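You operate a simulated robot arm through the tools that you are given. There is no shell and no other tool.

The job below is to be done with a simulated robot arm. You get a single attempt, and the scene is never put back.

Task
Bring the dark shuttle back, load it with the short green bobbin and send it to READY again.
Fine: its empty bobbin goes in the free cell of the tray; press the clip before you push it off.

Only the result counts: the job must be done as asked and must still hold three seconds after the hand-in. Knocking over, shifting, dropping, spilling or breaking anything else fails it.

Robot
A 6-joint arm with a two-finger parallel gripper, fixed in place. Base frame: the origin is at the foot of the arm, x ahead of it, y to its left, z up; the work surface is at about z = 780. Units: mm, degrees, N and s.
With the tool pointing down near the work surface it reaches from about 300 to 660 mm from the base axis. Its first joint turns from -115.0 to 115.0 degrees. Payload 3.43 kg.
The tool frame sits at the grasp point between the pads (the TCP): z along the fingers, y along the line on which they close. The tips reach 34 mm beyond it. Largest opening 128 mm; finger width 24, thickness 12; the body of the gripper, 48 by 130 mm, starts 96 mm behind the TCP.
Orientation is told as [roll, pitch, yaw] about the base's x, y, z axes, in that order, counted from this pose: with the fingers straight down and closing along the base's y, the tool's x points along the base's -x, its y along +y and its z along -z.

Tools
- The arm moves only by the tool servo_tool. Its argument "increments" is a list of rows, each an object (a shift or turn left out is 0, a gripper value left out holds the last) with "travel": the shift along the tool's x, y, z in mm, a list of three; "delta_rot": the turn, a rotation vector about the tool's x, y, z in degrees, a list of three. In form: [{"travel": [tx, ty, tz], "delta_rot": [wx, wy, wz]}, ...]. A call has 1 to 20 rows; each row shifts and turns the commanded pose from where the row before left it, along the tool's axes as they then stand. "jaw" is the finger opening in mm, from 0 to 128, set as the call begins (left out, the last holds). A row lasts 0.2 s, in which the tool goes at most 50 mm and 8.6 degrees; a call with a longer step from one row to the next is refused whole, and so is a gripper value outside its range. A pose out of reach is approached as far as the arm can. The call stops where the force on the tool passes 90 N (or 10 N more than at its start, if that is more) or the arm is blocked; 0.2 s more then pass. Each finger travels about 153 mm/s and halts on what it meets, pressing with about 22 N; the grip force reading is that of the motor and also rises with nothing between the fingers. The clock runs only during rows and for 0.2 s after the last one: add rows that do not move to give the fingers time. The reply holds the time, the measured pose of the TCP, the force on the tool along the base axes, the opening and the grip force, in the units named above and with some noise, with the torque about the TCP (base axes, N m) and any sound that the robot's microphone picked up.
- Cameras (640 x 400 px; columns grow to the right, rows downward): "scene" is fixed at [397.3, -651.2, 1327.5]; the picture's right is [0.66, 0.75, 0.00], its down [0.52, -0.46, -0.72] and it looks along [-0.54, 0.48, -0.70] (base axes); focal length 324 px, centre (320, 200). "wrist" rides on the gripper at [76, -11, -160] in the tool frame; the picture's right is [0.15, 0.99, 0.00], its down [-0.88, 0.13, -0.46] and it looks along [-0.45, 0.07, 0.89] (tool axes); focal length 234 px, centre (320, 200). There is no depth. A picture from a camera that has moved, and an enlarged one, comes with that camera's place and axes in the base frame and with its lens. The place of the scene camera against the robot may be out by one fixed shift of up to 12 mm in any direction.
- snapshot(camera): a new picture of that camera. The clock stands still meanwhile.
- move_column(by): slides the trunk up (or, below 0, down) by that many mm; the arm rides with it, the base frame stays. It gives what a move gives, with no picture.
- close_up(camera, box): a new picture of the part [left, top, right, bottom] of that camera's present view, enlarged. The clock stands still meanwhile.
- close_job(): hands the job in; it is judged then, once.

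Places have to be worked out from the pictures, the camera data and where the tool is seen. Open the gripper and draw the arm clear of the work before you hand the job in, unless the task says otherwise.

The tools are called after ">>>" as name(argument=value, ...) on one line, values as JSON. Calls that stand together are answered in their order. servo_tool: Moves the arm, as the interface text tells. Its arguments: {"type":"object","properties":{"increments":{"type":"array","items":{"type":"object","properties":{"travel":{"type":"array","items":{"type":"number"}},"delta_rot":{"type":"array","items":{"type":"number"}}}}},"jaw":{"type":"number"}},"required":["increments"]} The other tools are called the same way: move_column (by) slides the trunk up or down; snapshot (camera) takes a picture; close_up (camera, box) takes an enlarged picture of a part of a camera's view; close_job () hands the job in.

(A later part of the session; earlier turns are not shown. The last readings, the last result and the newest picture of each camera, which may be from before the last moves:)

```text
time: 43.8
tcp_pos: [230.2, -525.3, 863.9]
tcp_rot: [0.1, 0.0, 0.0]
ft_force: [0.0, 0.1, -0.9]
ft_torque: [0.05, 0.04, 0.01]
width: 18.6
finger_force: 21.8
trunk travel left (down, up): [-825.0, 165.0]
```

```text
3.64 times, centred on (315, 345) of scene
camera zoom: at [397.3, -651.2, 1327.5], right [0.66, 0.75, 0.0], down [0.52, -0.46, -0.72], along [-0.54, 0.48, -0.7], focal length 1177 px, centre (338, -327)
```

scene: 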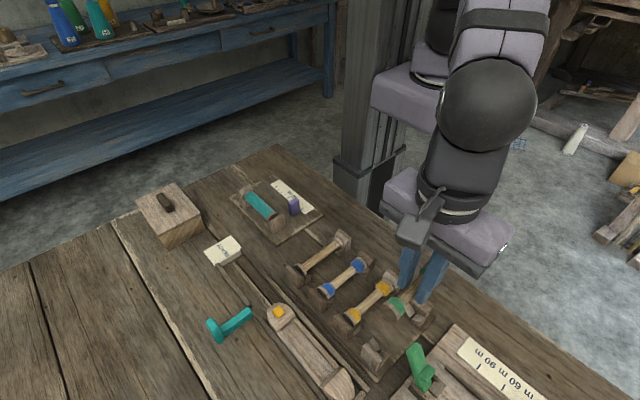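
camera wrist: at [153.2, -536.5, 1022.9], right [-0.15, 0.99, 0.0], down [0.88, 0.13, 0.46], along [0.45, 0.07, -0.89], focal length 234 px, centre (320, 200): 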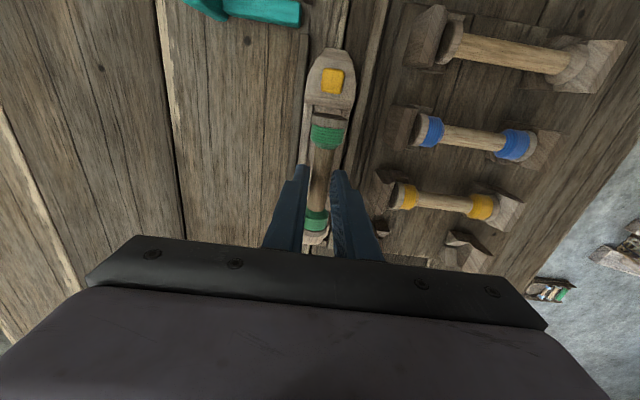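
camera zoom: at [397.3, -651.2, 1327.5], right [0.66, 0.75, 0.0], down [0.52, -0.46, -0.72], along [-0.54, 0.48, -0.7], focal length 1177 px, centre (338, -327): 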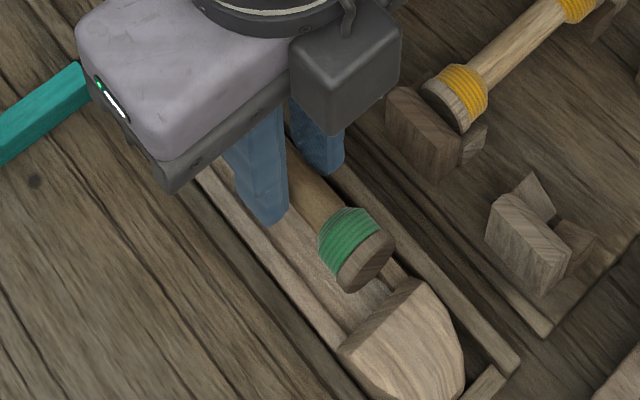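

Aligned in y; I nudge 1 mm to −x and 0.8 mm to −y and lower toward the seat, watching force near the bottom.

>>> servo_tool(increments=[{"travel": [1, -0.8, 8]}, {"travel": [0, 0, 9]}, {"travel": [0, 0, 9]}, {"travel": [0, 0, 0]}])

>>> close_up(camera="wrist", box=[250, 60, 390, 250])

>>> close_up(camera="scene", box=[260, 290, 370, 400])

```text
time: 44.8
tcp_pos: [228.6, -526.1, 838.0]
tcp_rot: [0.0, 0.0, 0.0]
ft_force: [-0.5, -0.7, -0.2]
ft_torque: [-0.02, 0.01, 0.0]
width: 19.3
finger_force: 21.9
trunk travel left (down, up): [-825.0, 165.0]
```

```text
2.11 times, centred on (320, 155) of wrist
camera zoom: at [152.0, -538.0, 996.6], right [-0.15, 0.99, 0.0], down [0.88, 0.13, 0.46], along [0.45, 0.07, -0.89], focal length 493 px, centre (320, 295)
```

zoom: 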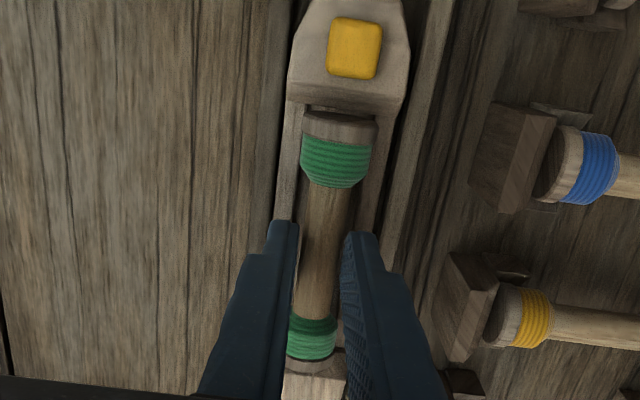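

```text
3.64 times, centred on (315, 345) of scene
camera zoom: at [397.3, -651.2, 1327.5], right [0.66, 0.75, 0.0], down [0.52, -0.46, -0.72], along [-0.54, 0.48, -0.7], focal length 1177 px, centre (338, -327)
```

zoom: 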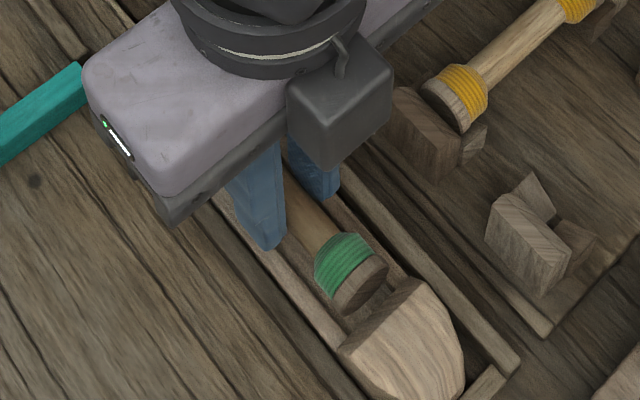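

Clean so far. Lower 6 mm, then finer.

>>> servo_tool(increments=[{"travel": [0, 0, 3]}, {"travel": [0, 0, 3]}, {"travel": [0, 0, 0]}])

>>> servo_tool(increments=[{"travel": [0, 0, 1]}, {"travel": [0, 0, 1]}, {"travel": [0, 0, 0]}])

>>> close_up(camera="scene", box=[260, 290, 370, 400])

```text
time: 45.6
tcp_pos: [228.2, -527.8, 831.4]
tcp_rot: [-0.1, 0.1, -0.1]
ft_force: [-0.2, -0.4, -0.2]
ft_torque: [0.01, 0.01, 0.01]
width: 18.9
finger_force: 21.9
trunk travel left (down, up): [-825.0, 165.0]
```

```text
time: 46.4
tcp_pos: [228.3, -527.0, 829.0]
tcp_rot: [0.0, 0.0, 0.0]
ft_force: [0.1, -0.7, -0.1]
ft_torque: [0.02, 0.01, 0.02]
width: 18.8
finger_force: 21.7
trunk travel left (down, up): [-825.0, 165.0]
```

```text
3.64 times, centred on (315, 345) of scene
camera zoom: at [397.3, -651.2, 1327.5], right [0.66, 0.75, 0.0], down [0.52, -0.46, -0.72], along [-0.54, 0.48, -0.7], focal length 1177 px, centre (338, -327)
```

zoom: 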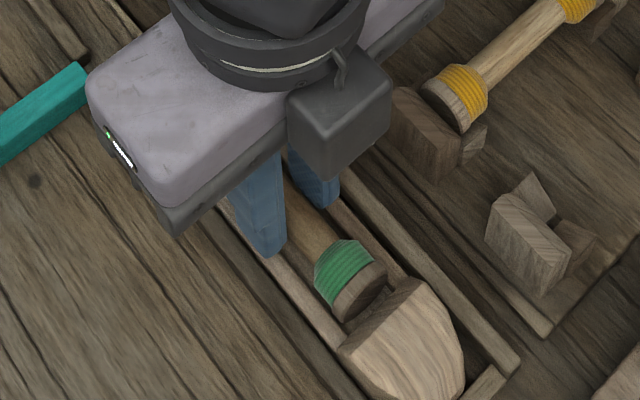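

No contact yet; continuing in 1 mm steps.

>>> servo_tool(increments=[{"travel": [0, 0, 1]}, {"travel": [0, 0, 0]}])

>>> servo_tool(increments=[{"travel": [0, 0, 1]}, {"travel": [0, 0, 0]}])

```text
time: 47.0
tcp_pos: [228.0, -527.1, 827.6]
tcp_rot: [0.0, -0.1, 0.0]
ft_force: [0.2, 0.3, -0.6]
ft_torque: [0.0, -0.02, -0.03]
width: 19.1
finger_force: 21.9
trunk travel left (down, up): [-825.0, 165.0]
```

```text
time: 47.6
tcp_pos: [229.2, -526.2, 828.0]
tcp_rot: [0.0, 0.0, 0.0]
ft_force: [0.5, 0.2, 0.2]
ft_torque: [0.0, 0.0, -0.03]
width: 18.8
finger_force: 22.4
trunk travel left (down, up): [-825.0, 165.0]
```

>>> servo_tool(increments=[{"travel": [0, 0, 1]}, {"travel": [0, 0, 0]}])

>>> close_up(camera="scene", box=[270, 310, 350, 390])

>>> close_up(camera="wrist", box=[250, 60, 390, 250])

```text
time: 48.2
tcp_pos: [229.0, -527.5, 826.6]
tcp_rot: [-0.1, 0.0, -0.1]
ft_force: [0.4, 0.5, 0.5]
ft_torque: [-0.04, 0.02, 0.03]
width: 19.2
finger_force: 22.2
trunk travel left (down, up): [-825.0, 165.0]
```

```text
5.00 times, centred on (310, 350) of scene
camera zoom: at [397.3, -651.2, 1327.5], right [0.66, 0.75, 0.0], down [0.52, -0.46, -0.72], along [-0.54, 0.48, -0.7], focal length 1618 px, centre (370, -550)
```

zoom: 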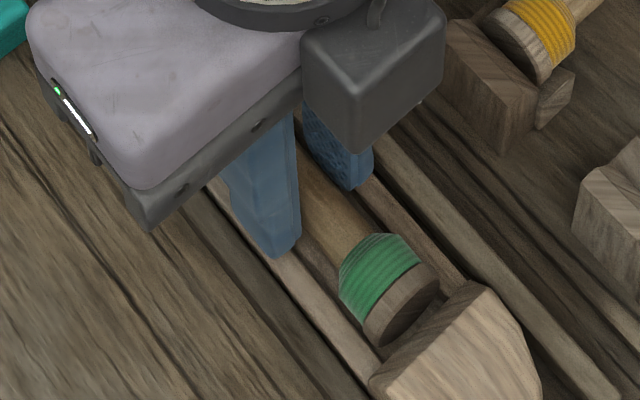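

```text
2.11 times, centred on (320, 155) of wrist
camera zoom: at [152.3, -537.6, 985.5], right [-0.15, 0.99, 0.0], down [0.88, 0.13, 0.46], along [0.45, 0.07, -0.89], focal length 493 px, centre (320, 295)
```

zoom: 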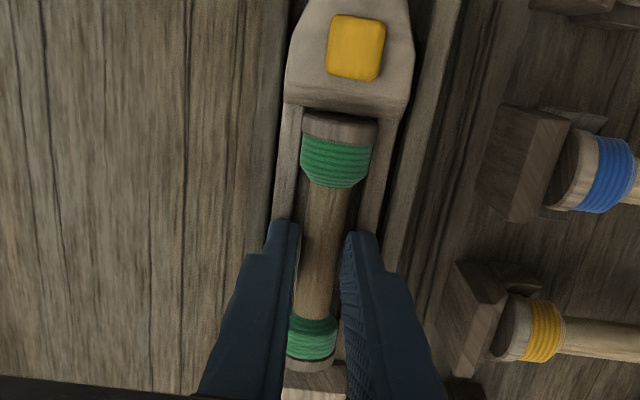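

>>> servo_tool(increments=[{"travel": [0, 0, 0.8]}, {"travel": [0, 0, 0]}])

>>> servo_tool(increments=[{"travel": [0, 0, 0.8]}, {"travel": [0, 0, 0]}])

```text
time: 48.8
tcp_pos: [227.8, -526.0, 826.3]
tcp_rot: [-0.1, -0.1, 0.0]
ft_force: [1.6, -0.4, 5.9]
ft_torque: [0.03, 0.24, 0.01]
width: 18.9
finger_force: 22.1
trunk travel left (down, up): [-825.0, 165.0]
```

```text
time: 49.4
tcp_pos: [227.6, -527.0, 826.4]
tcp_rot: [-0.1, 0.0, 0.0]
ft_force: [1.4, 1.1, 9.6]
ft_torque: [0.05, 0.07, 0.03]
width: 18.7
finger_force: 22.8
trunk travel left (down, up): [-825.0, 165.0]
```

Contact of ~6–10 N: it has seated. I open modestly and see whether the force vanishes.

>>> servo_tool(increments=[{"travel": [0, 0, 0]}, {"travel": [0, 0, 0]}], jaw=30)

>>> close_up(camera="wrist", box=[250, 60, 390, 250])

>>> close_up(camera="scene", box=[270, 310, 350, 390])

```text
time: 50.0
tcp_pos: [227.8, -527.6, 825.0]
tcp_rot: [-0.2, -0.1, 0.0]
ft_force: [-0.5, -3.8, 11.2]
ft_torque: [0.08, 0.05, -0.01]
width: 27.7
finger_force: 0.1
trunk travel left (down, up): [-825.0, 165.0]
```

```text
2.11 times, centred on (320, 155) of wrist
camera zoom: at [151.4, -538.0, 984.9], right [-0.15, 0.99, 0.0], down [0.88, 0.13, 0.46], along [0.45, 0.06, -0.89], focal length 493 px, centre (320, 295)
```

zoom: 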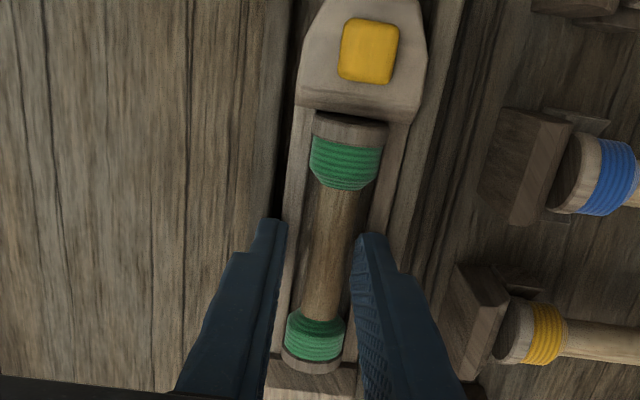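

```text
5.00 times, centred on (310, 350) of scene
camera zoom: at [397.3, -651.2, 1327.5], right [0.66, 0.75, 0.0], down [0.52, -0.46, -0.72], along [-0.54, 0.48, -0.7], focal length 1618 px, centre (370, -550)
```

zoom: 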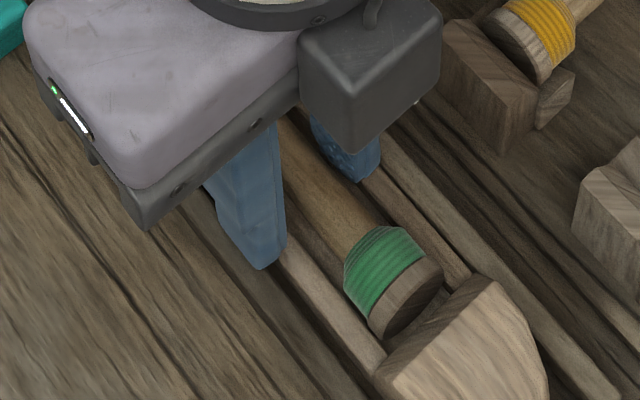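

The remaining 11 N means the fingertips touch the shuttle walls. I raise a little at once to unload, then look.

>>> servo_tool(increments=[{"travel": [0, 0, -1.5]}, {"travel": [0, 0, -1.5]}, {"travel": [0, 0, 0]}])

>>> close_up(camera="wrist", box=[250, 60, 390, 250])

>>> close_up(camera="scene", box=[270, 310, 350, 390])

```text
time: 50.8
tcp_pos: [228.6, -525.8, 826.7]
tcp_rot: [0.2, 0.1, 0.0]
ft_force: [-0.3, -0.1, 0.4]
ft_torque: [0.0, 0.03, 0.02]
width: 30.5
finger_force: 0.0
trunk travel left (down, up): [-825.0, 165.0]
```

```text
2.11 times, centred on (320, 155) of wrist
camera zoom: at [151.8, -537.2, 985.7], right [-0.15, 0.99, 0.0], down [0.88, 0.13, 0.46], along [0.45, 0.07, -0.89], focal length 493 px, centre (320, 295)
```

zoom: 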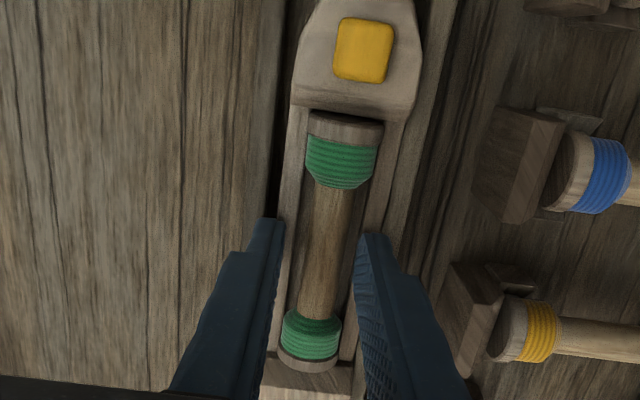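

```text
5.00 times, centred on (310, 350) of scene
camera zoom: at [397.3, -651.2, 1327.5], right [0.66, 0.75, 0.0], down [0.52, -0.46, -0.72], along [-0.54, 0.48, -0.7], focal length 1618 px, centre (370, -550)
```

zoom: 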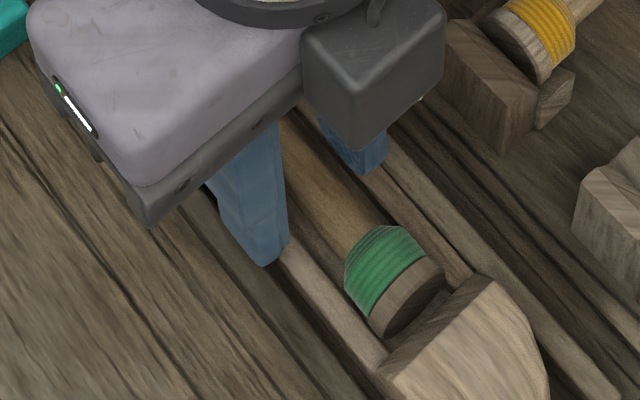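

Unloaded. I lift clear and inspect how the bobbin sits in the shuttle.

>>> servo_tool(increments=[{"travel": [0, 0, -10]}, {"travel": [0, 0, -30]}, {"travel": [0, 0, -40]}, {"travel": [0, 0, -40]}, {"travel": [0, 0, 0]}])

>>> snapshot(camera="wrist")

>>> close_up(camera="wrist", box=[270, 60, 370, 250])

>>> close_up(camera="scene", box=[260, 290, 370, 400])

```text
time: 52.0
tcp_pos: [229.6, -528.1, 948.8]
tcp_rot: [0.0, 0.1, 0.1]
ft_force: [-0.4, -0.4, 1.1]
ft_torque: [0.01, 0.03, 0.03]
width: 30.0
finger_force: 0.1
trunk travel left (down, up): [-825.0, 165.0]
```

```text
taken
camera wrist: at [153.4, -539.0, 1107.4], right [-0.15, 0.99, 0.0], down [0.88, 0.13, 0.46], along [0.45, 0.07, -0.89], focal length 234 px, centre (320, 200)
```

wrist: 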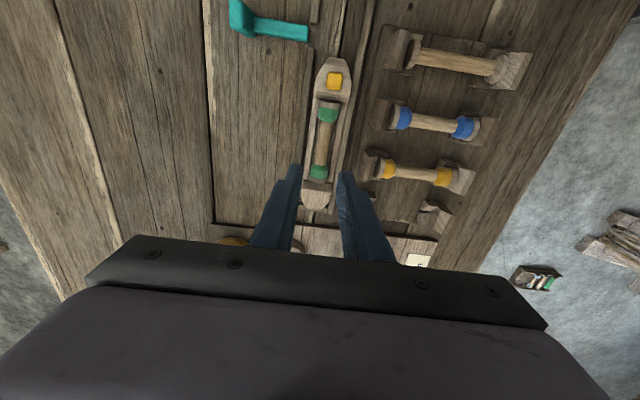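

```text
2.11 times, centred on (320, 155) of wrist
camera zoom: at [153.4, -539.0, 1107.4], right [-0.15, 0.99, 0.0], down [0.88, 0.13, 0.46], along [0.45, 0.07, -0.89], focal length 493 px, centre (320, 295)
```

zoom: 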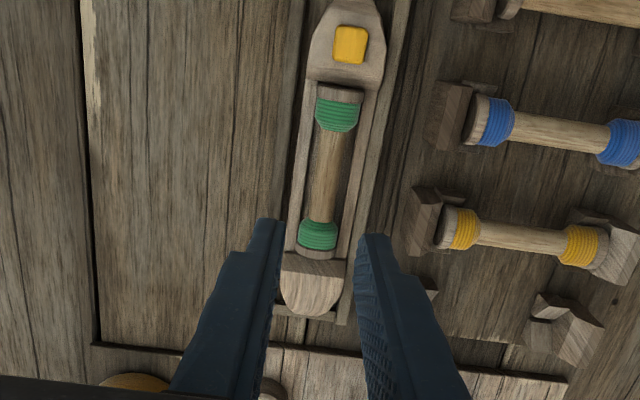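

```text
3.64 times, centred on (315, 345) of scene
camera zoom: at [397.3, -651.2, 1327.5], right [0.66, 0.75, 0.0], down [0.52, -0.46, -0.72], along [-0.54, 0.48, -0.7], focal length 1177 px, centre (338, -327)
```

zoom: 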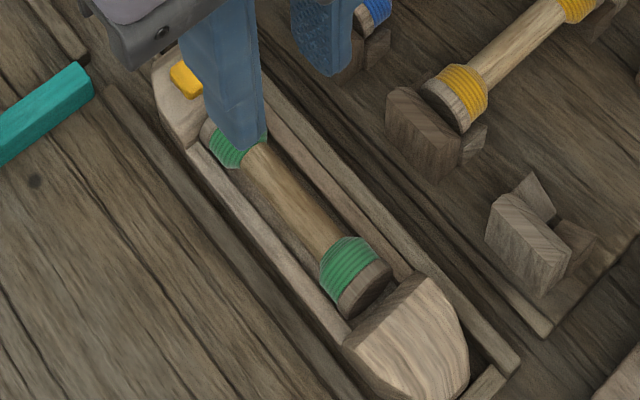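

The green bobbin sits in the shuttle. Next the clip at about (151.5, −522.8, top ≈806): I close the jaws and move above it.

>>> servo_tool(increments=[{"travel": [26, 1.6, 0]}, {"travel": [26, 1.6, 0]}, {"travel": [25.8, 1.5, 0]}, {"travel": [0, 0, 30]}, {"travel": [0, 0, 35]}, {"travel": [0, 0, 20]}, {"travel": [0, 0, 0]}], jaw=0)

>>> snapshot(camera="wrist")

>>> close_up(camera="scene", box=[230, 250, 340, 360])

>>> close_up(camera="wrist", box=[250, 100, 390, 250])

```text
time: 53.6
tcp_pos: [153.0, -522.0, 860.0]
tcp_rot: [-0.1, 0.0, -0.1]
ft_force: [-0.1, 0.3, 0.3]
ft_torque: [0.01, 0.01, 0.01]
width: 0.1
finger_force: 21.5
trunk travel left (down, up): [-825.0, 165.0]
```

```text
taken
camera wrist: at [76.4, -533.8, 1019.9], right [-0.15, 0.99, 0.0], down [0.88, 0.13, 0.46], along [0.45, 0.07, -0.89], focal length 234 px, centre (320, 200)
```

wrist: 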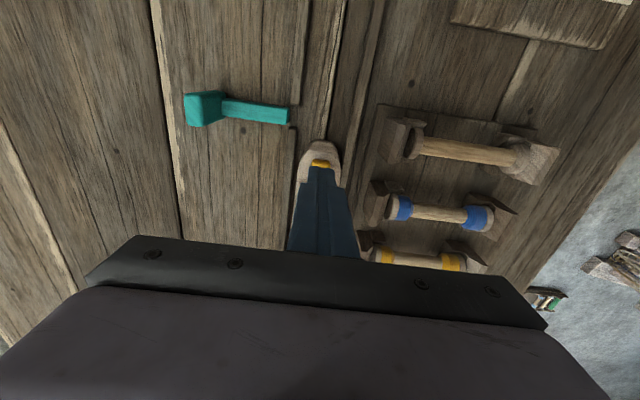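

```text
3.64 times, centred on (285, 305) of scene
camera zoom: at [397.3, -651.2, 1327.5], right [0.66, 0.75, 0.0], down [0.52, -0.46, -0.72], along [-0.54, 0.48, -0.7], focal length 1177 px, centre (447, -182)
```

zoom: 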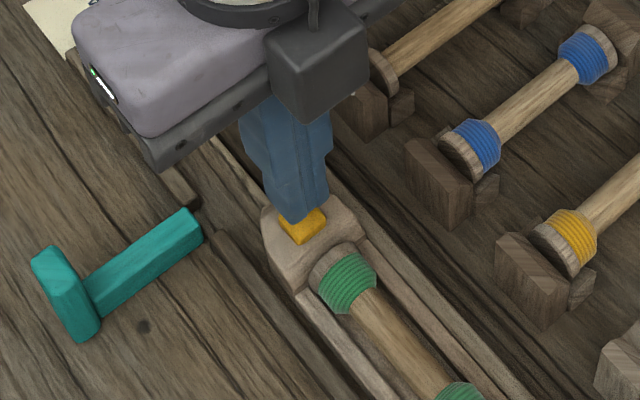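

```text
2.67 times, centred on (320, 175) of wrist
camera zoom: at [76.4, -533.8, 1019.9], right [-0.15, 0.99, 0.0], down [0.88, 0.13, 0.46], along [0.45, 0.07, -0.89], focal length 624 px, centre (320, 267)
```

zoom: 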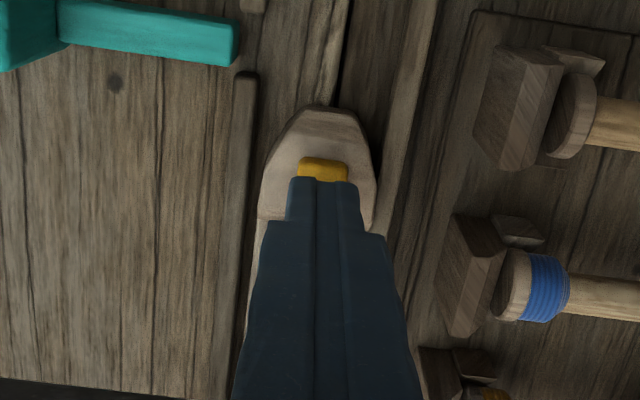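

The closed tips are right over the clip. I lower to just above it, then press in small steps.

>>> servo_tool(increments=[{"travel": [0, 0, 8]}, {"travel": [0, 0, 8]}, {"travel": [0, 0, 0]}])

>>> servo_tool(increments=[{"travel": [0, 0, 1.5]}, {"travel": [0, 0, 1.5]}, {"travel": [0, 0, 0]}])

>>> servo_tool(increments=[{"travel": [0, 0, 1]}, {"travel": [0, 0, 1]}, {"travel": [0, 0, 0]}])

```text
time: 54.4
tcp_pos: [151.3, -522.9, 845.4]
tcp_rot: [0.1, 0.0, 0.0]
ft_force: [0.8, 0.3, 0.0]
ft_torque: [-0.01, -0.01, 0.0]
width: 0.0
finger_force: 22.7
trunk travel left (down, up): [-825.0, 165.0]
```

```text
time: 55.2
tcp_pos: [150.8, -522.5, 843.5]
tcp_rot: [0.0, 0.0, -0.1]
ft_force: [0.3, -0.6, 2.1]
ft_torque: [-0.01, -0.03, -0.01]
width: 0.0
finger_force: 21.8
trunk travel left (down, up): [-825.0, 165.0]
```

```text
time: 56.0
tcp_pos: [150.3, -522.2, 841.7]
tcp_rot: [0.1, 0.0, -0.1]
ft_force: [-1.2, -1.0, 0.8]
ft_torque: [-0.05, 0.04, 0.0]
width: 0.3
finger_force: 21.9
trunk travel left (down, up): [-825.0, 165.0]
```

>>> servo_tool(increments=[{"travel": [0, 0, 1]}, {"travel": [0, 0, 1]}, {"travel": [0, 0, 0]}])

>>> servo_tool(increments=[{"travel": [0, 0, 1]}, {"travel": [0, 0, 1]}, {"travel": [0, 0, 0]}])

>>> close_up(camera="scene", box=[240, 270, 320, 350])

```text
time: 56.8
tcp_pos: [151.1, -521.8, 840.1]
tcp_rot: [-0.1, 0.1, 0.0]
ft_force: [2.7, 0.2, 6.4]
ft_torque: [-0.03, -0.11, 0.0]
width: 0.2
finger_force: 21.6
trunk travel left (down, up): [-825.0, 165.0]
```

```text
time: 57.6
tcp_pos: [150.1, -522.3, 838.3]
tcp_rot: [-0.2, 0.0, -0.1]
ft_force: [2.0, 1.0, 16.2]
ft_torque: [0.05, -0.14, -0.03]
width: 0.0
finger_force: 22.3
trunk travel left (down, up): [-825.0, 165.0]
```

```text
5.00 times, centred on (280, 310) of scene
camera zoom: at [397.3, -651.2, 1327.5], right [0.66, 0.75, 0.0], down [0.52, -0.46, -0.72], along [-0.54, 0.48, -0.7], focal length 1618 px, centre (520, -350)
```

zoom: 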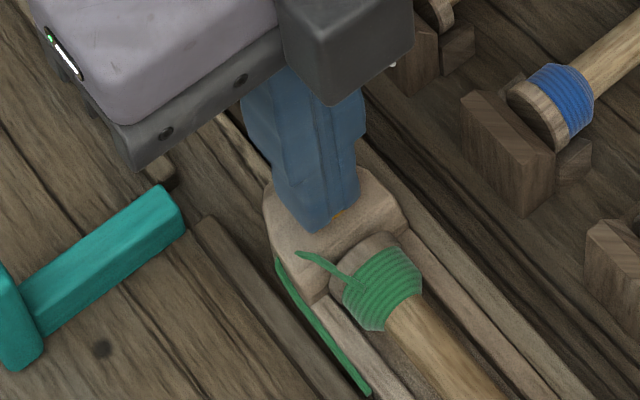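

Pressing at 16 N; a green thread tail has appeared at the shuttle, so the clip reacted. I press slightly further to be sure, then lift.

>>> servo_tool(increments=[{"travel": [0, 0, 1]}, {"travel": [0, 0, 1]}, {"travel": [0, 0, 0]}])

>>> servo_tool(increments=[{"travel": [0, 0, -4]}, {"travel": [0, 0, -10]}, {"travel": [0, 0, -30]}, {"travel": [0, 0, -40]}, {"travel": [-20, 0, 0]}, {"travel": [0, 0, 0]}])

>>> close_up(camera="scene", box=[240, 270, 370, 400])

>>> snapshot(camera="wrist")

```text
time: 58.4
tcp_pos: [151.0, -521.2, 839.2]
tcp_rot: [-0.5, -0.1, 0.0]
ft_force: [1.5, 3.0, 30.6]
ft_torque: [0.13, -0.22, -0.01]
width: 0.0
finger_force: 22.4
trunk travel left (down, up): [-825.0, 165.0]
```

```text
time: 59.8
tcp_pos: [169.9, -520.6, 919.8]
tcp_rot: [0.0, -0.1, 0.0]
ft_force: [-0.2, -0.1, 0.1]
ft_torque: [0.01, 0.0, -0.01]
width: 0.0
finger_force: 21.2
trunk travel left (down, up): [-825.0, 165.0]
```

```text
3.08 times, centred on (305, 335) of scene
camera zoom: at [397.3, -651.2, 1327.5], right [0.66, 0.75, 0.0], down [0.52, -0.46, -0.72], along [-0.54, 0.48, -0.7], focal length 996 px, centre (366, -215)
```

zoom: 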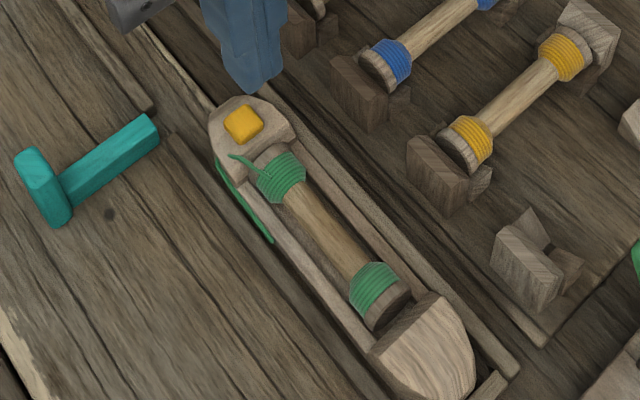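

```text
taken
camera wrist: at [94.0, -531.9, 1078.5], right [-0.15, 0.99, 0.0], down [0.88, 0.13, 0.46], along [0.45, 0.07, -0.89], focal length 234 px, centre (320, 200)
```

wrist: 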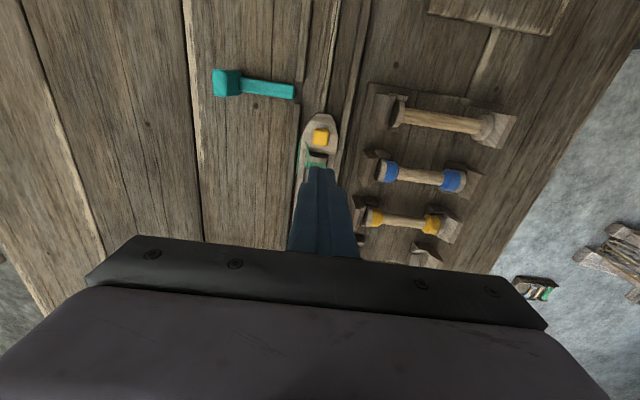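

The clip latched (thread tail visible, clip down). Now for sending it back I'll grip the core again slightly toward its −x side (x≈215). I open to 36 mm and move above, checking alignment.

>>> servo_tool(increments=[{"travel": [-22, -1, 0]}, {"travel": [-23, -2, 0]}, {"travel": [0, 0, 25]}, {"travel": [0, 0, 20]}, {"travel": [0, 0, 0]}], jaw=36)

>>> close_up(camera="wrist", box=[250, 60, 390, 250])

>>> close_up(camera="scene", box=[240, 270, 370, 400])

```text
time: 61.0
tcp_pos: [214.8, -527.3, 874.5]
tcp_rot: [0.0, 0.0, 0.0]
ft_force: [0.3, 0.3, 1.3]
ft_torque: [0.01, 0.0, -0.02]
width: 35.8
finger_force: 0.0
trunk travel left (down, up): [-825.0, 165.0]
```

```text
2.11 times, centred on (320, 155) of wrist
camera zoom: at [138.7, -537.5, 1034.8], right [-0.15, 0.99, 0.0], down [0.88, 0.13, 0.46], along [0.45, 0.07, -0.89], focal length 493 px, centre (320, 295)
```

zoom: 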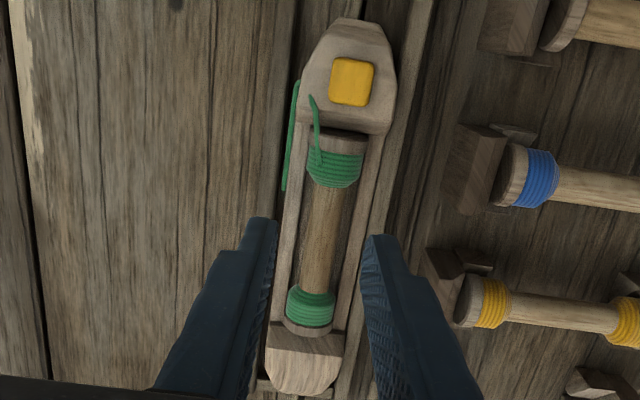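

```text
3.08 times, centred on (305, 335) of scene
camera zoom: at [397.3, -651.2, 1327.5], right [0.66, 0.75, 0.0], down [0.52, -0.46, -0.72], along [-0.54, 0.48, -0.7], focal length 996 px, centre (366, -215)
```

zoom: 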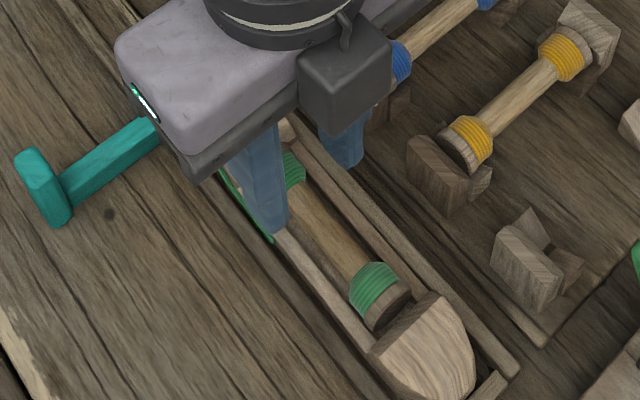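

I shift to x≈220 and y≈−524 (shuttle now sits ~2.5 mm more to +y) so the fingers clear the thread tail and later the lever, and go down in two stages.

>>> servo_tool(increments=[{"travel": [-5, 2.3, 10]}, {"travel": [0, 0, 15]}, {"travel": [0, 0, 0]}])

>>> close_up(camera="wrist", box=[250, 60, 390, 250])

>>> close_up(camera="scene", box=[250, 290, 350, 390])

```text
time: 61.8
tcp_pos: [219.9, -524.1, 849.6]
tcp_rot: [0.0, 0.0, 0.0]
ft_force: [0.0, -0.6, -0.7]
ft_torque: [0.01, -0.03, 0.03]
width: 36.1
finger_force: 0.0
trunk travel left (down, up): [-825.0, 165.0]
```

```text
2.11 times, centred on (320, 155) of wrist
camera zoom: at [144.1, -534.5, 1008.7], right [-0.15, 0.99, 0.0], down [0.88, 0.13, 0.46], along [0.45, 0.07, -0.89], focal length 493 px, centre (320, 295)
```

zoom: 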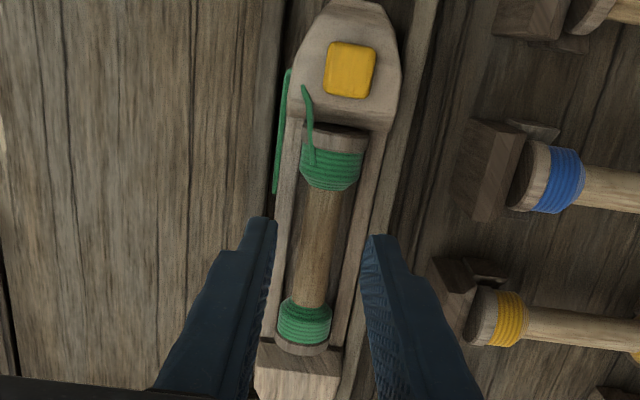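

```text
4.00 times, centred on (300, 340) of scene
camera zoom: at [397.3, -651.2, 1327.5], right [0.66, 0.75, 0.0], down [0.52, -0.46, -0.72], along [-0.54, 0.48, -0.7], focal length 1294 px, centre (400, -360)
```

zoom: 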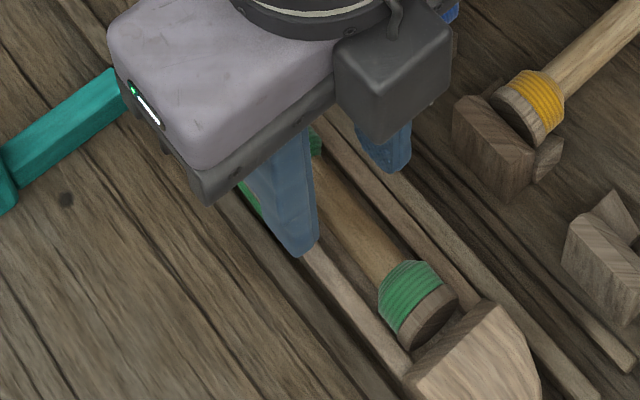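

Core lies ~1.5 mm toward −y of jaw centre; I correct and go to the gripping height, then close.

>>> servo_tool(increments=[{"travel": [0, -1.5, 10]}, {"travel": [0, 0, 11]}, {"travel": [0, 0, 0]}])

>>> servo_tool(increments=[{"travel": [0, 0, 0]}, {"travel": [0, 0, 0]}, {"travel": [0, 0, 0]}], jaw=8)

>>> close_up(camera="wrist", box=[250, 60, 390, 250])

>>> close_up(camera="scene", box=[250, 290, 350, 390])

```text
time: 62.6
tcp_pos: [219.9, -523.0, 827.7]
tcp_rot: [-0.1, -0.1, -0.1]
ft_force: [0.3, -0.7, 0.3]
ft_torque: [-0.03, -0.03, -0.02]
width: 36.0
finger_force: 0.1
trunk travel left (down, up): [-825.0, 165.0]
```

```text
time: 63.4
tcp_pos: [220.8, -523.6, 827.8]
tcp_rot: [0.1, -0.1, 0.1]
ft_force: [-0.3, 0.2, -0.9]
ft_torque: [0.01, 0.01, -0.01]
width: 18.9
finger_force: 21.9
trunk travel left (down, up): [-825.0, 165.0]
```

```text
2.11 times, centred on (320, 155) of wrist
camera zoom: at [144.1, -535.5, 987.2], right [-0.15, 0.99, 0.0], down [0.88, 0.13, 0.46], along [0.45, 0.07, -0.89], focal length 493 px, centre (320, 295)
```

zoom: 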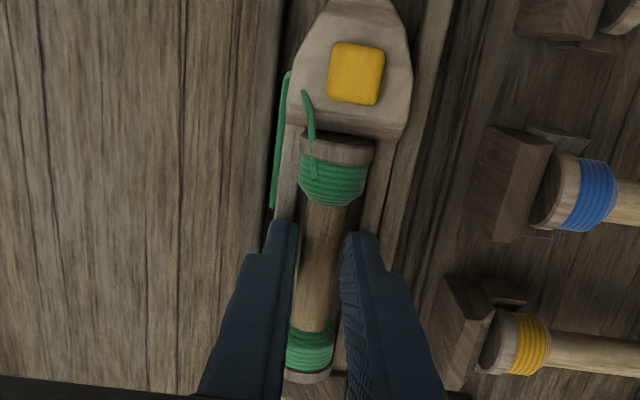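

```text
4.00 times, centred on (300, 340) of scene
camera zoom: at [397.3, -651.2, 1327.5], right [0.66, 0.75, 0.0], down [0.52, -0.46, -0.72], along [-0.54, 0.48, -0.7], focal length 1294 px, centre (400, -360)
```

zoom: 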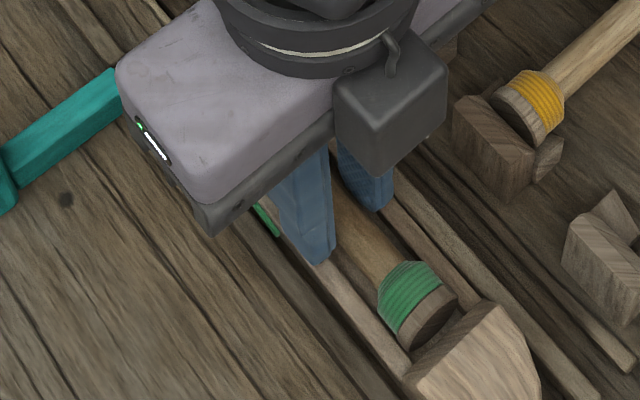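

Gripped. I push toward READY: first 60 mm, checking forces.

>>> servo_tool(increments=[{"travel": [4, 0, 0]}, {"travel": [7, 0, 0]}, {"travel": [7, 0, 0]}, {"travel": [7, 0, 0]}, {"travel": [7, 0, 0]}, {"travel": [7, 0, 0]}, {"travel": [7, 0, 0]}, {"travel": [7, 0, 0]}, {"travel": [7, 0, 0]}, {"travel": [0, 0, 0]}])

>>> close_up(camera="scene", box=[200, 230, 360, 380])

>>> close_up(camera="wrist", box=[250, 60, 390, 250])

```text
time: 65.6
tcp_pos: [160.0, -524.2, 828.7]
tcp_rot: [0.0, -0.1, 0.0]
ft_force: [0.0, 0.3, 0.2]
ft_torque: [0.01, -0.01, -0.01]
width: 18.7
finger_force: 22.0
trunk travel left (down, up): [-825.0, 165.0]
```

```text
2.67 times, centred on (280, 305) of scene
camera zoom: at [397.3, -651.2, 1327.5], right [0.66, 0.75, 0.0], down [0.52, -0.46, -0.72], along [-0.54, 0.48, -0.7], focal length 863 px, centre (427, -80)
```

zoom: 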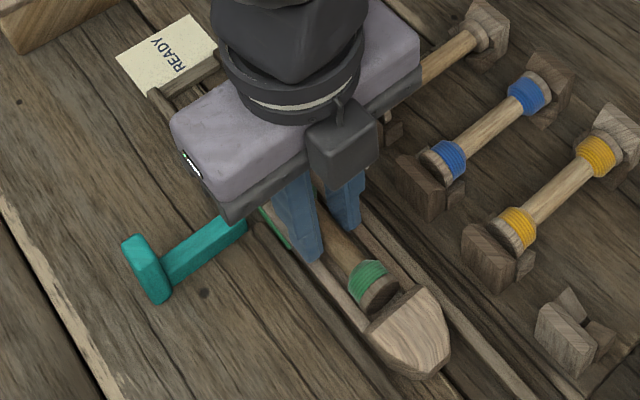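

```text
2.11 times, centred on (320, 155) of wrist
camera zoom: at [84.2, -535.7, 987.7], right [-0.15, 0.99, 0.0], down [0.88, 0.13, 0.46], along [0.45, 0.07, -0.89], focal length 493 px, centre (320, 295)
```

zoom: 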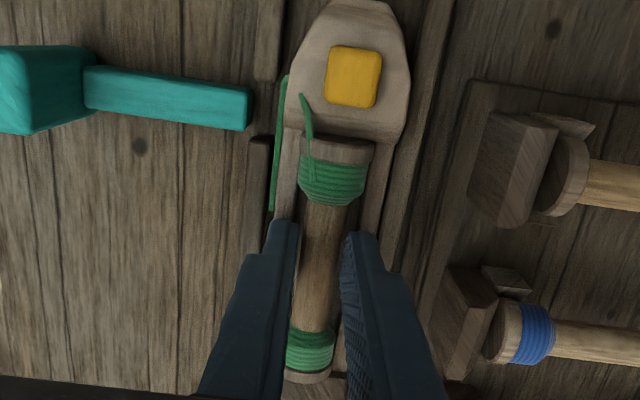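

Moving freely. Another 60 mm.

>>> servo_tool(increments=[{"travel": [6, 0, 0]}, {"travel": [6, 0, 0]}, {"travel": [6, 0, 0]}, {"travel": [6, 0, 0]}, {"travel": [6, 0, 0]}, {"travel": [6, 0, 0]}, {"travel": [6, 0, 0]}, {"travel": [6, 0, 0]}, {"travel": [6, 0, 0]}, {"travel": [6, 0, 0]}, {"travel": [0, 0, 0]}])

>>> close_up(camera="scene", box=[200, 230, 330, 350])

>>> snapshot(camera="wrist")

>>> close_up(camera="wrist", box=[270, 40, 390, 160])

```text
time: 68.0
tcp_pos: [100.3, -525.4, 828.4]
tcp_rot: [-0.1, -0.1, 0.0]
ft_force: [0.2, -0.3, 0.1]
ft_torque: [0.01, -0.06, 0.03]
width: 19.1
finger_force: 21.9
trunk travel left (down, up): [-825.0, 165.0]
```

```text
3.33 times, centred on (265, 290) of scene
camera zoom: at [397.3, -651.2, 1327.5], right [0.66, 0.75, 0.0], down [0.52, -0.46, -0.72], along [-0.54, 0.48, -0.7], focal length 1079 px, centre (503, -100)
```

zoom: 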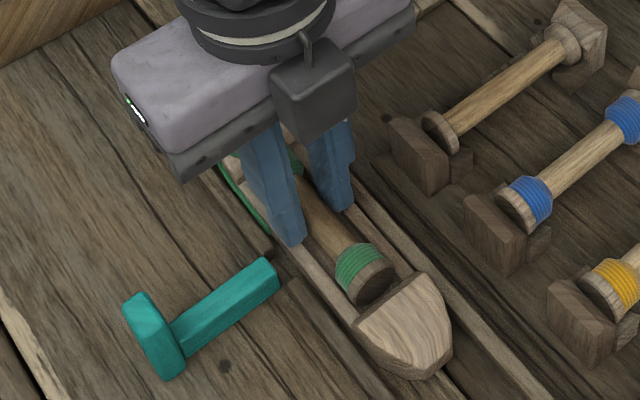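

```text
taken
camera wrist: at [24.3, -535.8, 987.4], right [-0.15, 0.99, 0.0], down [0.88, 0.13, 0.46], along [0.45, 0.07, -0.89], focal length 234 px, centre (320, 200)
```

wrist: 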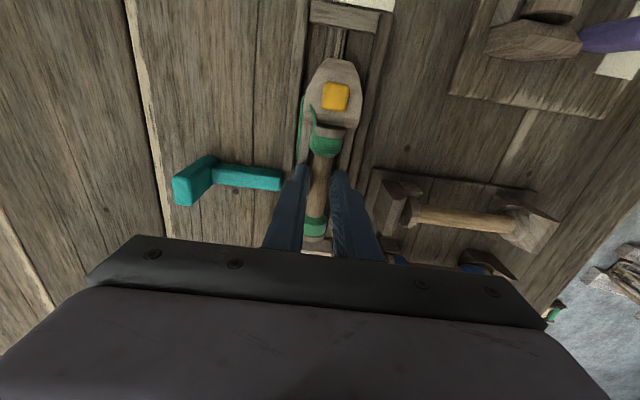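

```text
3.33 times, centred on (330, 100) of wrist
camera zoom: at [24.3, -535.8, 987.4], right [-0.15, 0.99, 0.0], down [0.88, 0.13, 0.46], along [0.45, 0.07, -0.89], focal length 781 px, centre (287, 533)
```

zoom: 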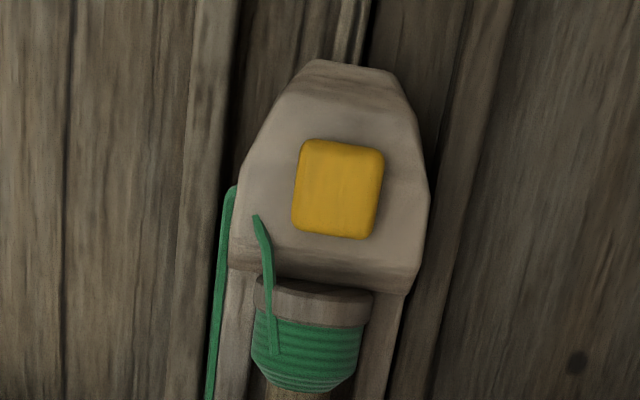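

About 17 mm remain. I push 13 mm and then creep until contact with the READY end bar.

>>> servo_tool(increments=[{"travel": [5, 0, 0]}, {"travel": [4, 0, 0]}, {"travel": [4, 0, 0]}, {"travel": [0, 0, 0]}])

>>> servo_tool(increments=[{"travel": [1.5, 0, 0]}, {"travel": [1.5, 0, 0]}, {"travel": [0, 0, 0]}])

>>> servo_tool(increments=[{"travel": [1, 0, 0]}, {"travel": [1, 0, 0]}, {"travel": [0, 0, 0]}])

>>> close_up(camera="wrist", box=[270, 20, 390, 160])

```text
time: 69.0
tcp_pos: [88.4, -524.4, 828.2]
tcp_rot: [0.1, 0.1, 0.0]
ft_force: [1.0, 0.4, 0.0]
ft_torque: [0.01, -0.01, 0.01]
width: 19.1
finger_force: 22.0
trunk travel left (down, up): [-825.0, 165.0]
```

```text
time: 69.8
tcp_pos: [84.7, -524.5, 828.7]
tcp_rot: [0.0, 0.0, 0.1]
ft_force: [-0.6, -0.2, -0.5]
ft_torque: [-0.01, -0.02, 0.0]
width: 18.7
finger_force: 22.3
trunk travel left (down, up): [-825.0, 165.0]
```

```text
time: 70.6
tcp_pos: [81.8, -523.6, 827.9]
tcp_rot: [0.0, 0.0, -0.1]
ft_force: [0.8, -0.2, 0.1]
ft_torque: [0.02, -0.05, -0.01]
width: 19.2
finger_force: 21.7
trunk travel left (down, up): [-825.0, 165.0]
```

```text
2.86 times, centred on (330, 90) of wrist
camera zoom: at [6.0, -535.6, 987.4], right [-0.15, 0.99, 0.0], down [0.88, 0.13, 0.46], along [0.45, 0.07, -0.89], focal length 669 px, centre (291, 514)
```

zoom: 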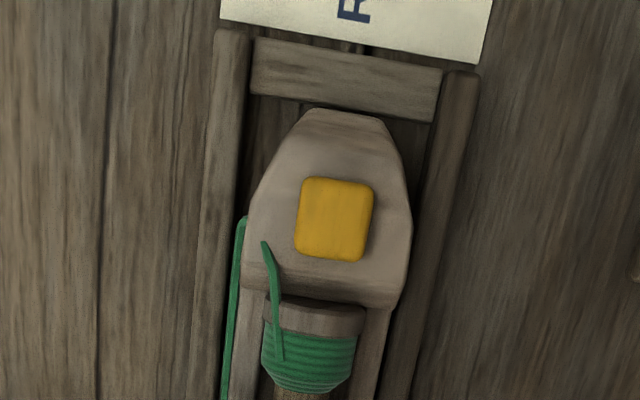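

The clip is back at x≈14.5, its original spot. I creep a little more to find the end bar.

>>> servo_tool(increments=[{"travel": [1, 0, 0]}, {"travel": [1, 0, 0]}, {"travel": [0, 0, 0]}])

>>> servo_tool(increments=[{"travel": [1, 0, 0]}, {"travel": [1, 0, 0]}, {"travel": [0, 0, 0]}])

>>> close_up(camera="wrist", box=[270, 20, 390, 160])

```text
time: 71.4
tcp_pos: [80.4, -525.0, 828.9]
tcp_rot: [0.0, 0.0, 0.0]
ft_force: [1.4, 0.5, 0.3]
ft_torque: [0.04, -0.03, -0.02]
width: 18.9
finger_force: 21.6
trunk travel left (down, up): [-825.0, 165.0]
```

```text
time: 72.2
tcp_pos: [80.9, -524.6, 828.0]
tcp_rot: [-0.1, 0.0, 0.0]
ft_force: [9.1, -0.2, -0.3]
ft_torque: [0.01, -0.31, 0.0]
width: 18.9
finger_force: 22.3
trunk travel left (down, up): [-825.0, 165.0]
```

```text
2.86 times, centred on (330, 90) of wrist
camera zoom: at [4.2, -535.0, 987.2], right [-0.15, 0.99, 0.0], down [0.88, 0.13, 0.46], along [0.45, 0.07, -0.89], focal length 669 px, centre (291, 514)
```

zoom: 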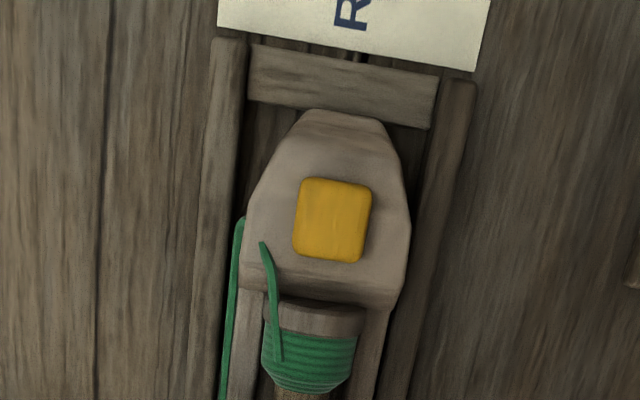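

The shuttle touches the READY end bar (9 N). I relieve the push by 1.5 mm and open the jaws.

>>> servo_tool(increments=[{"travel": [-1.5, 0, 0]}, {"travel": [0, 0, 0]}])

>>> servo_tool(increments=[{"travel": [0, 0, 0]}, {"travel": [0, 0, 0]}], jaw=28)

>>> close_up(camera="wrist", box=[250, 20, 390, 250])

>>> close_up(camera="scene", box=[200, 230, 310, 340])

```text
time: 72.8
tcp_pos: [80.6, -523.8, 827.8]
tcp_rot: [0.0, 0.1, 0.0]
ft_force: [3.7, 0.2, 3.2]
ft_torque: [-0.02, -0.16, -0.02]
width: 19.1
finger_force: 22.4
trunk travel left (down, up): [-825.0, 165.0]
```

```text
time: 73.4
tcp_pos: [80.8, -524.7, 826.8]
tcp_rot: [0.0, 0.0, 0.0]
ft_force: [0.3, 0.3, -0.5]
ft_torque: [-0.03, -0.01, -0.01]
width: 28.0
finger_force: 0.0
trunk travel left (down, up): [-825.0, 165.0]
```

```text
1.74 times, centred on (320, 135) of wrist
camera zoom: at [4.2, -535.0, 986.7], right [-0.15, 0.99, 0.0], down [0.88, 0.13, 0.46], along [0.45, 0.07, -0.89], focal length 407 px, centre (320, 313)
```

zoom: 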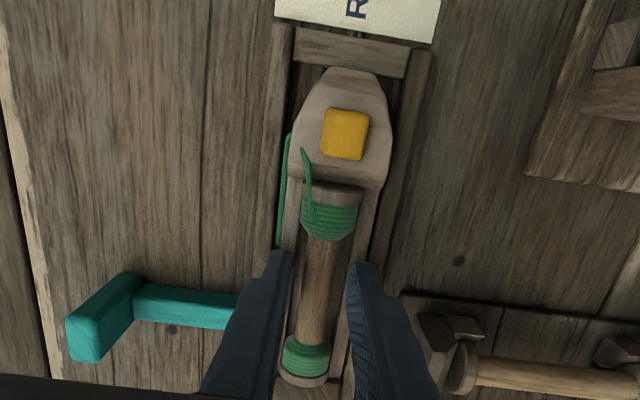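

```text
3.64 times, centred on (255, 285) of scene
camera zoom: at [397.3, -651.2, 1327.5], right [0.66, 0.75, 0.0], down [0.52, -0.46, -0.72], along [-0.54, 0.48, -0.7], focal length 1177 px, centre (556, -109)
```

zoom: 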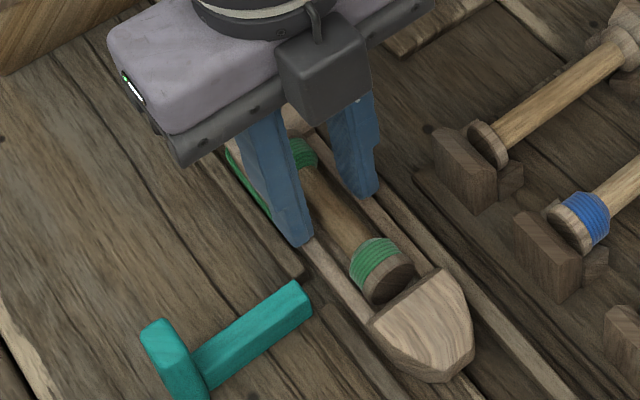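

Released with no residual force. I lift straight up slowly at first, then clear of the work.

>>> servo_tool(increments=[{"travel": [0, 0, -4]}, {"travel": [0, 0, -10]}, {"travel": [0, 0, -25]}, {"travel": [0, 0, -40]}, {"travel": [0, 0, -40]}, {"travel": [0, 30, -30]}, {"travel": [0, 40, -20]}, {"travel": [0, 40, -10]}, {"travel": [0, 0, 0]}])

>>> snapshot(camera="scene")

>>> snapshot(camera="wrist")

>>> close_up(camera="scene", box=[190, 220, 340, 350])

>>> close_up(camera="scene", box=[270, 220, 420, 340])

```text
time: 75.4
tcp_pos: [81.4, -412.3, 1007.7]
tcp_rot: [0.0, -0.1, 0.0]
ft_force: [-0.4, -0.1, -0.2]
ft_torque: [0.04, 0.02, 0.01]
width: 28.1
finger_force: 0.1
trunk travel left (down, up): [-825.0, 165.0]
```

```text
taken
```

scene: 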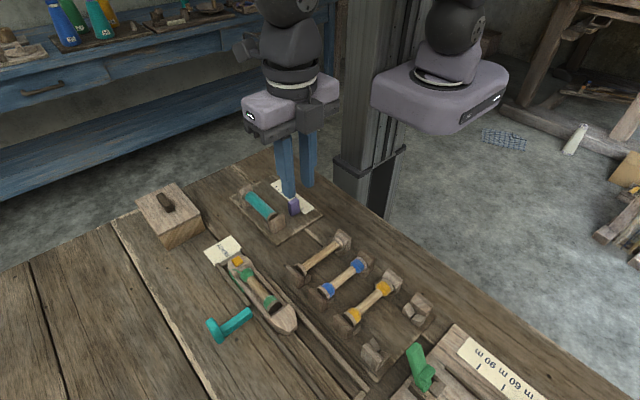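

```text
taken
camera wrist: at [4.5, -424.7, 1166.9], right [-0.15, 0.99, 0.0], down [0.88, 0.13, 0.46], along [0.45, 0.07, -0.89], focal length 234 px, centre (320, 200)
```

wrist: 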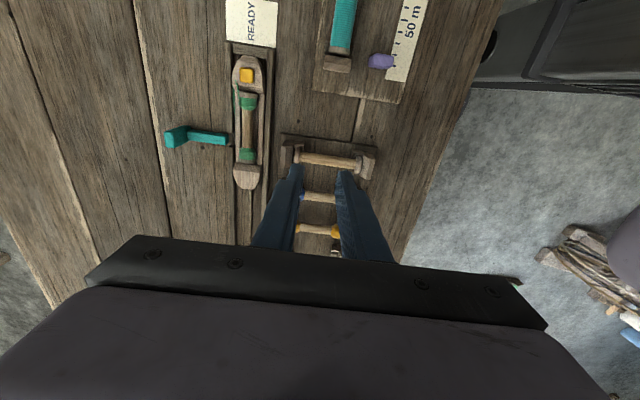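

```text
3.08 times, centred on (265, 285) of scene
camera zoom: at [397.3, -651.2, 1327.5], right [0.66, 0.75, 0.0], down [0.52, -0.46, -0.72], along [-0.54, 0.48, -0.7], focal length 996 px, centre (489, -62)
```

zoom: 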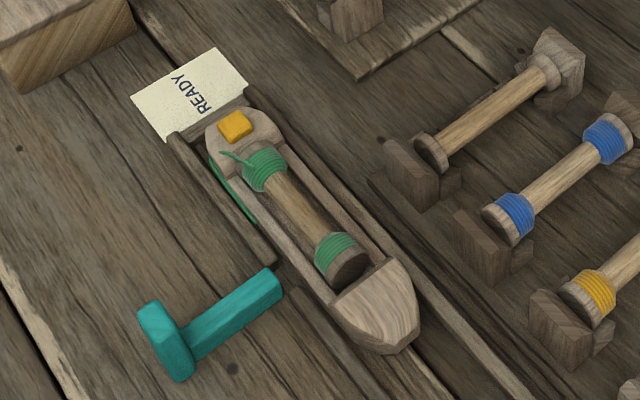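

```text
3.33 times, centred on (345, 280) of scene
camera zoom: at [397.3, -651.2, 1327.5], right [0.66, 0.75, 0.0], down [0.52, -0.46, -0.72], along [-0.54, 0.48, -0.7], focal length 1079 px, centre (237, -67)
```

zoom: 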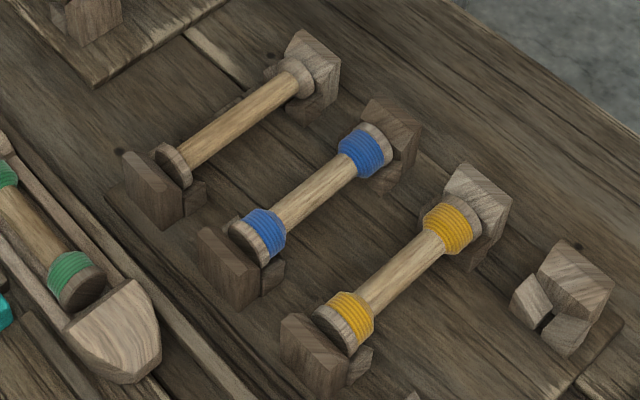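

Everything is in place. One last check of the clip and READY end at the same zoom as at the start.

>>> close_up(camera="scene", box=[215, 240, 265, 290])

>>> close_up(camera="scene", box=[350, 300, 450, 400])

```text
8.00 times, centred on (240, 265) of scene
camera zoom: at [397.3, -651.2, 1327.5], right [0.66, 0.75, 0.0], down [0.52, -0.46, -0.72], along [-0.54, 0.48, -0.7], focal length 2588 px, centre (960, -320)
```

zoom: 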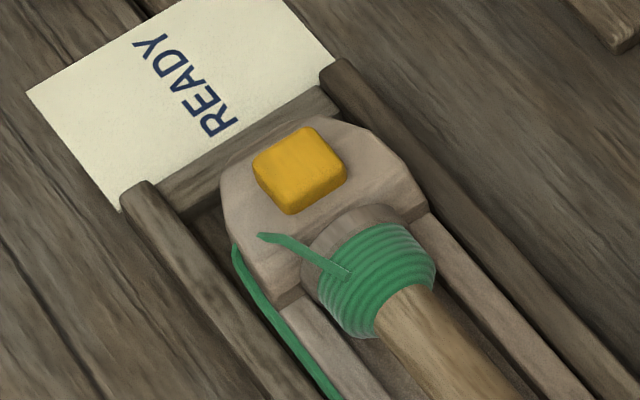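

```text
4.00 times, centred on (400, 350) of scene
camera zoom: at [397.3, -651.2, 1327.5], right [0.66, 0.75, 0.0], down [0.52, -0.46, -0.72], along [-0.54, 0.48, -0.7], focal length 1294 px, centre (0, -400)
```

zoom: 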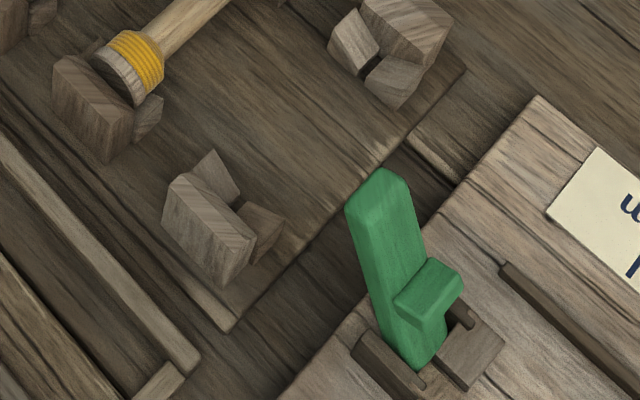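

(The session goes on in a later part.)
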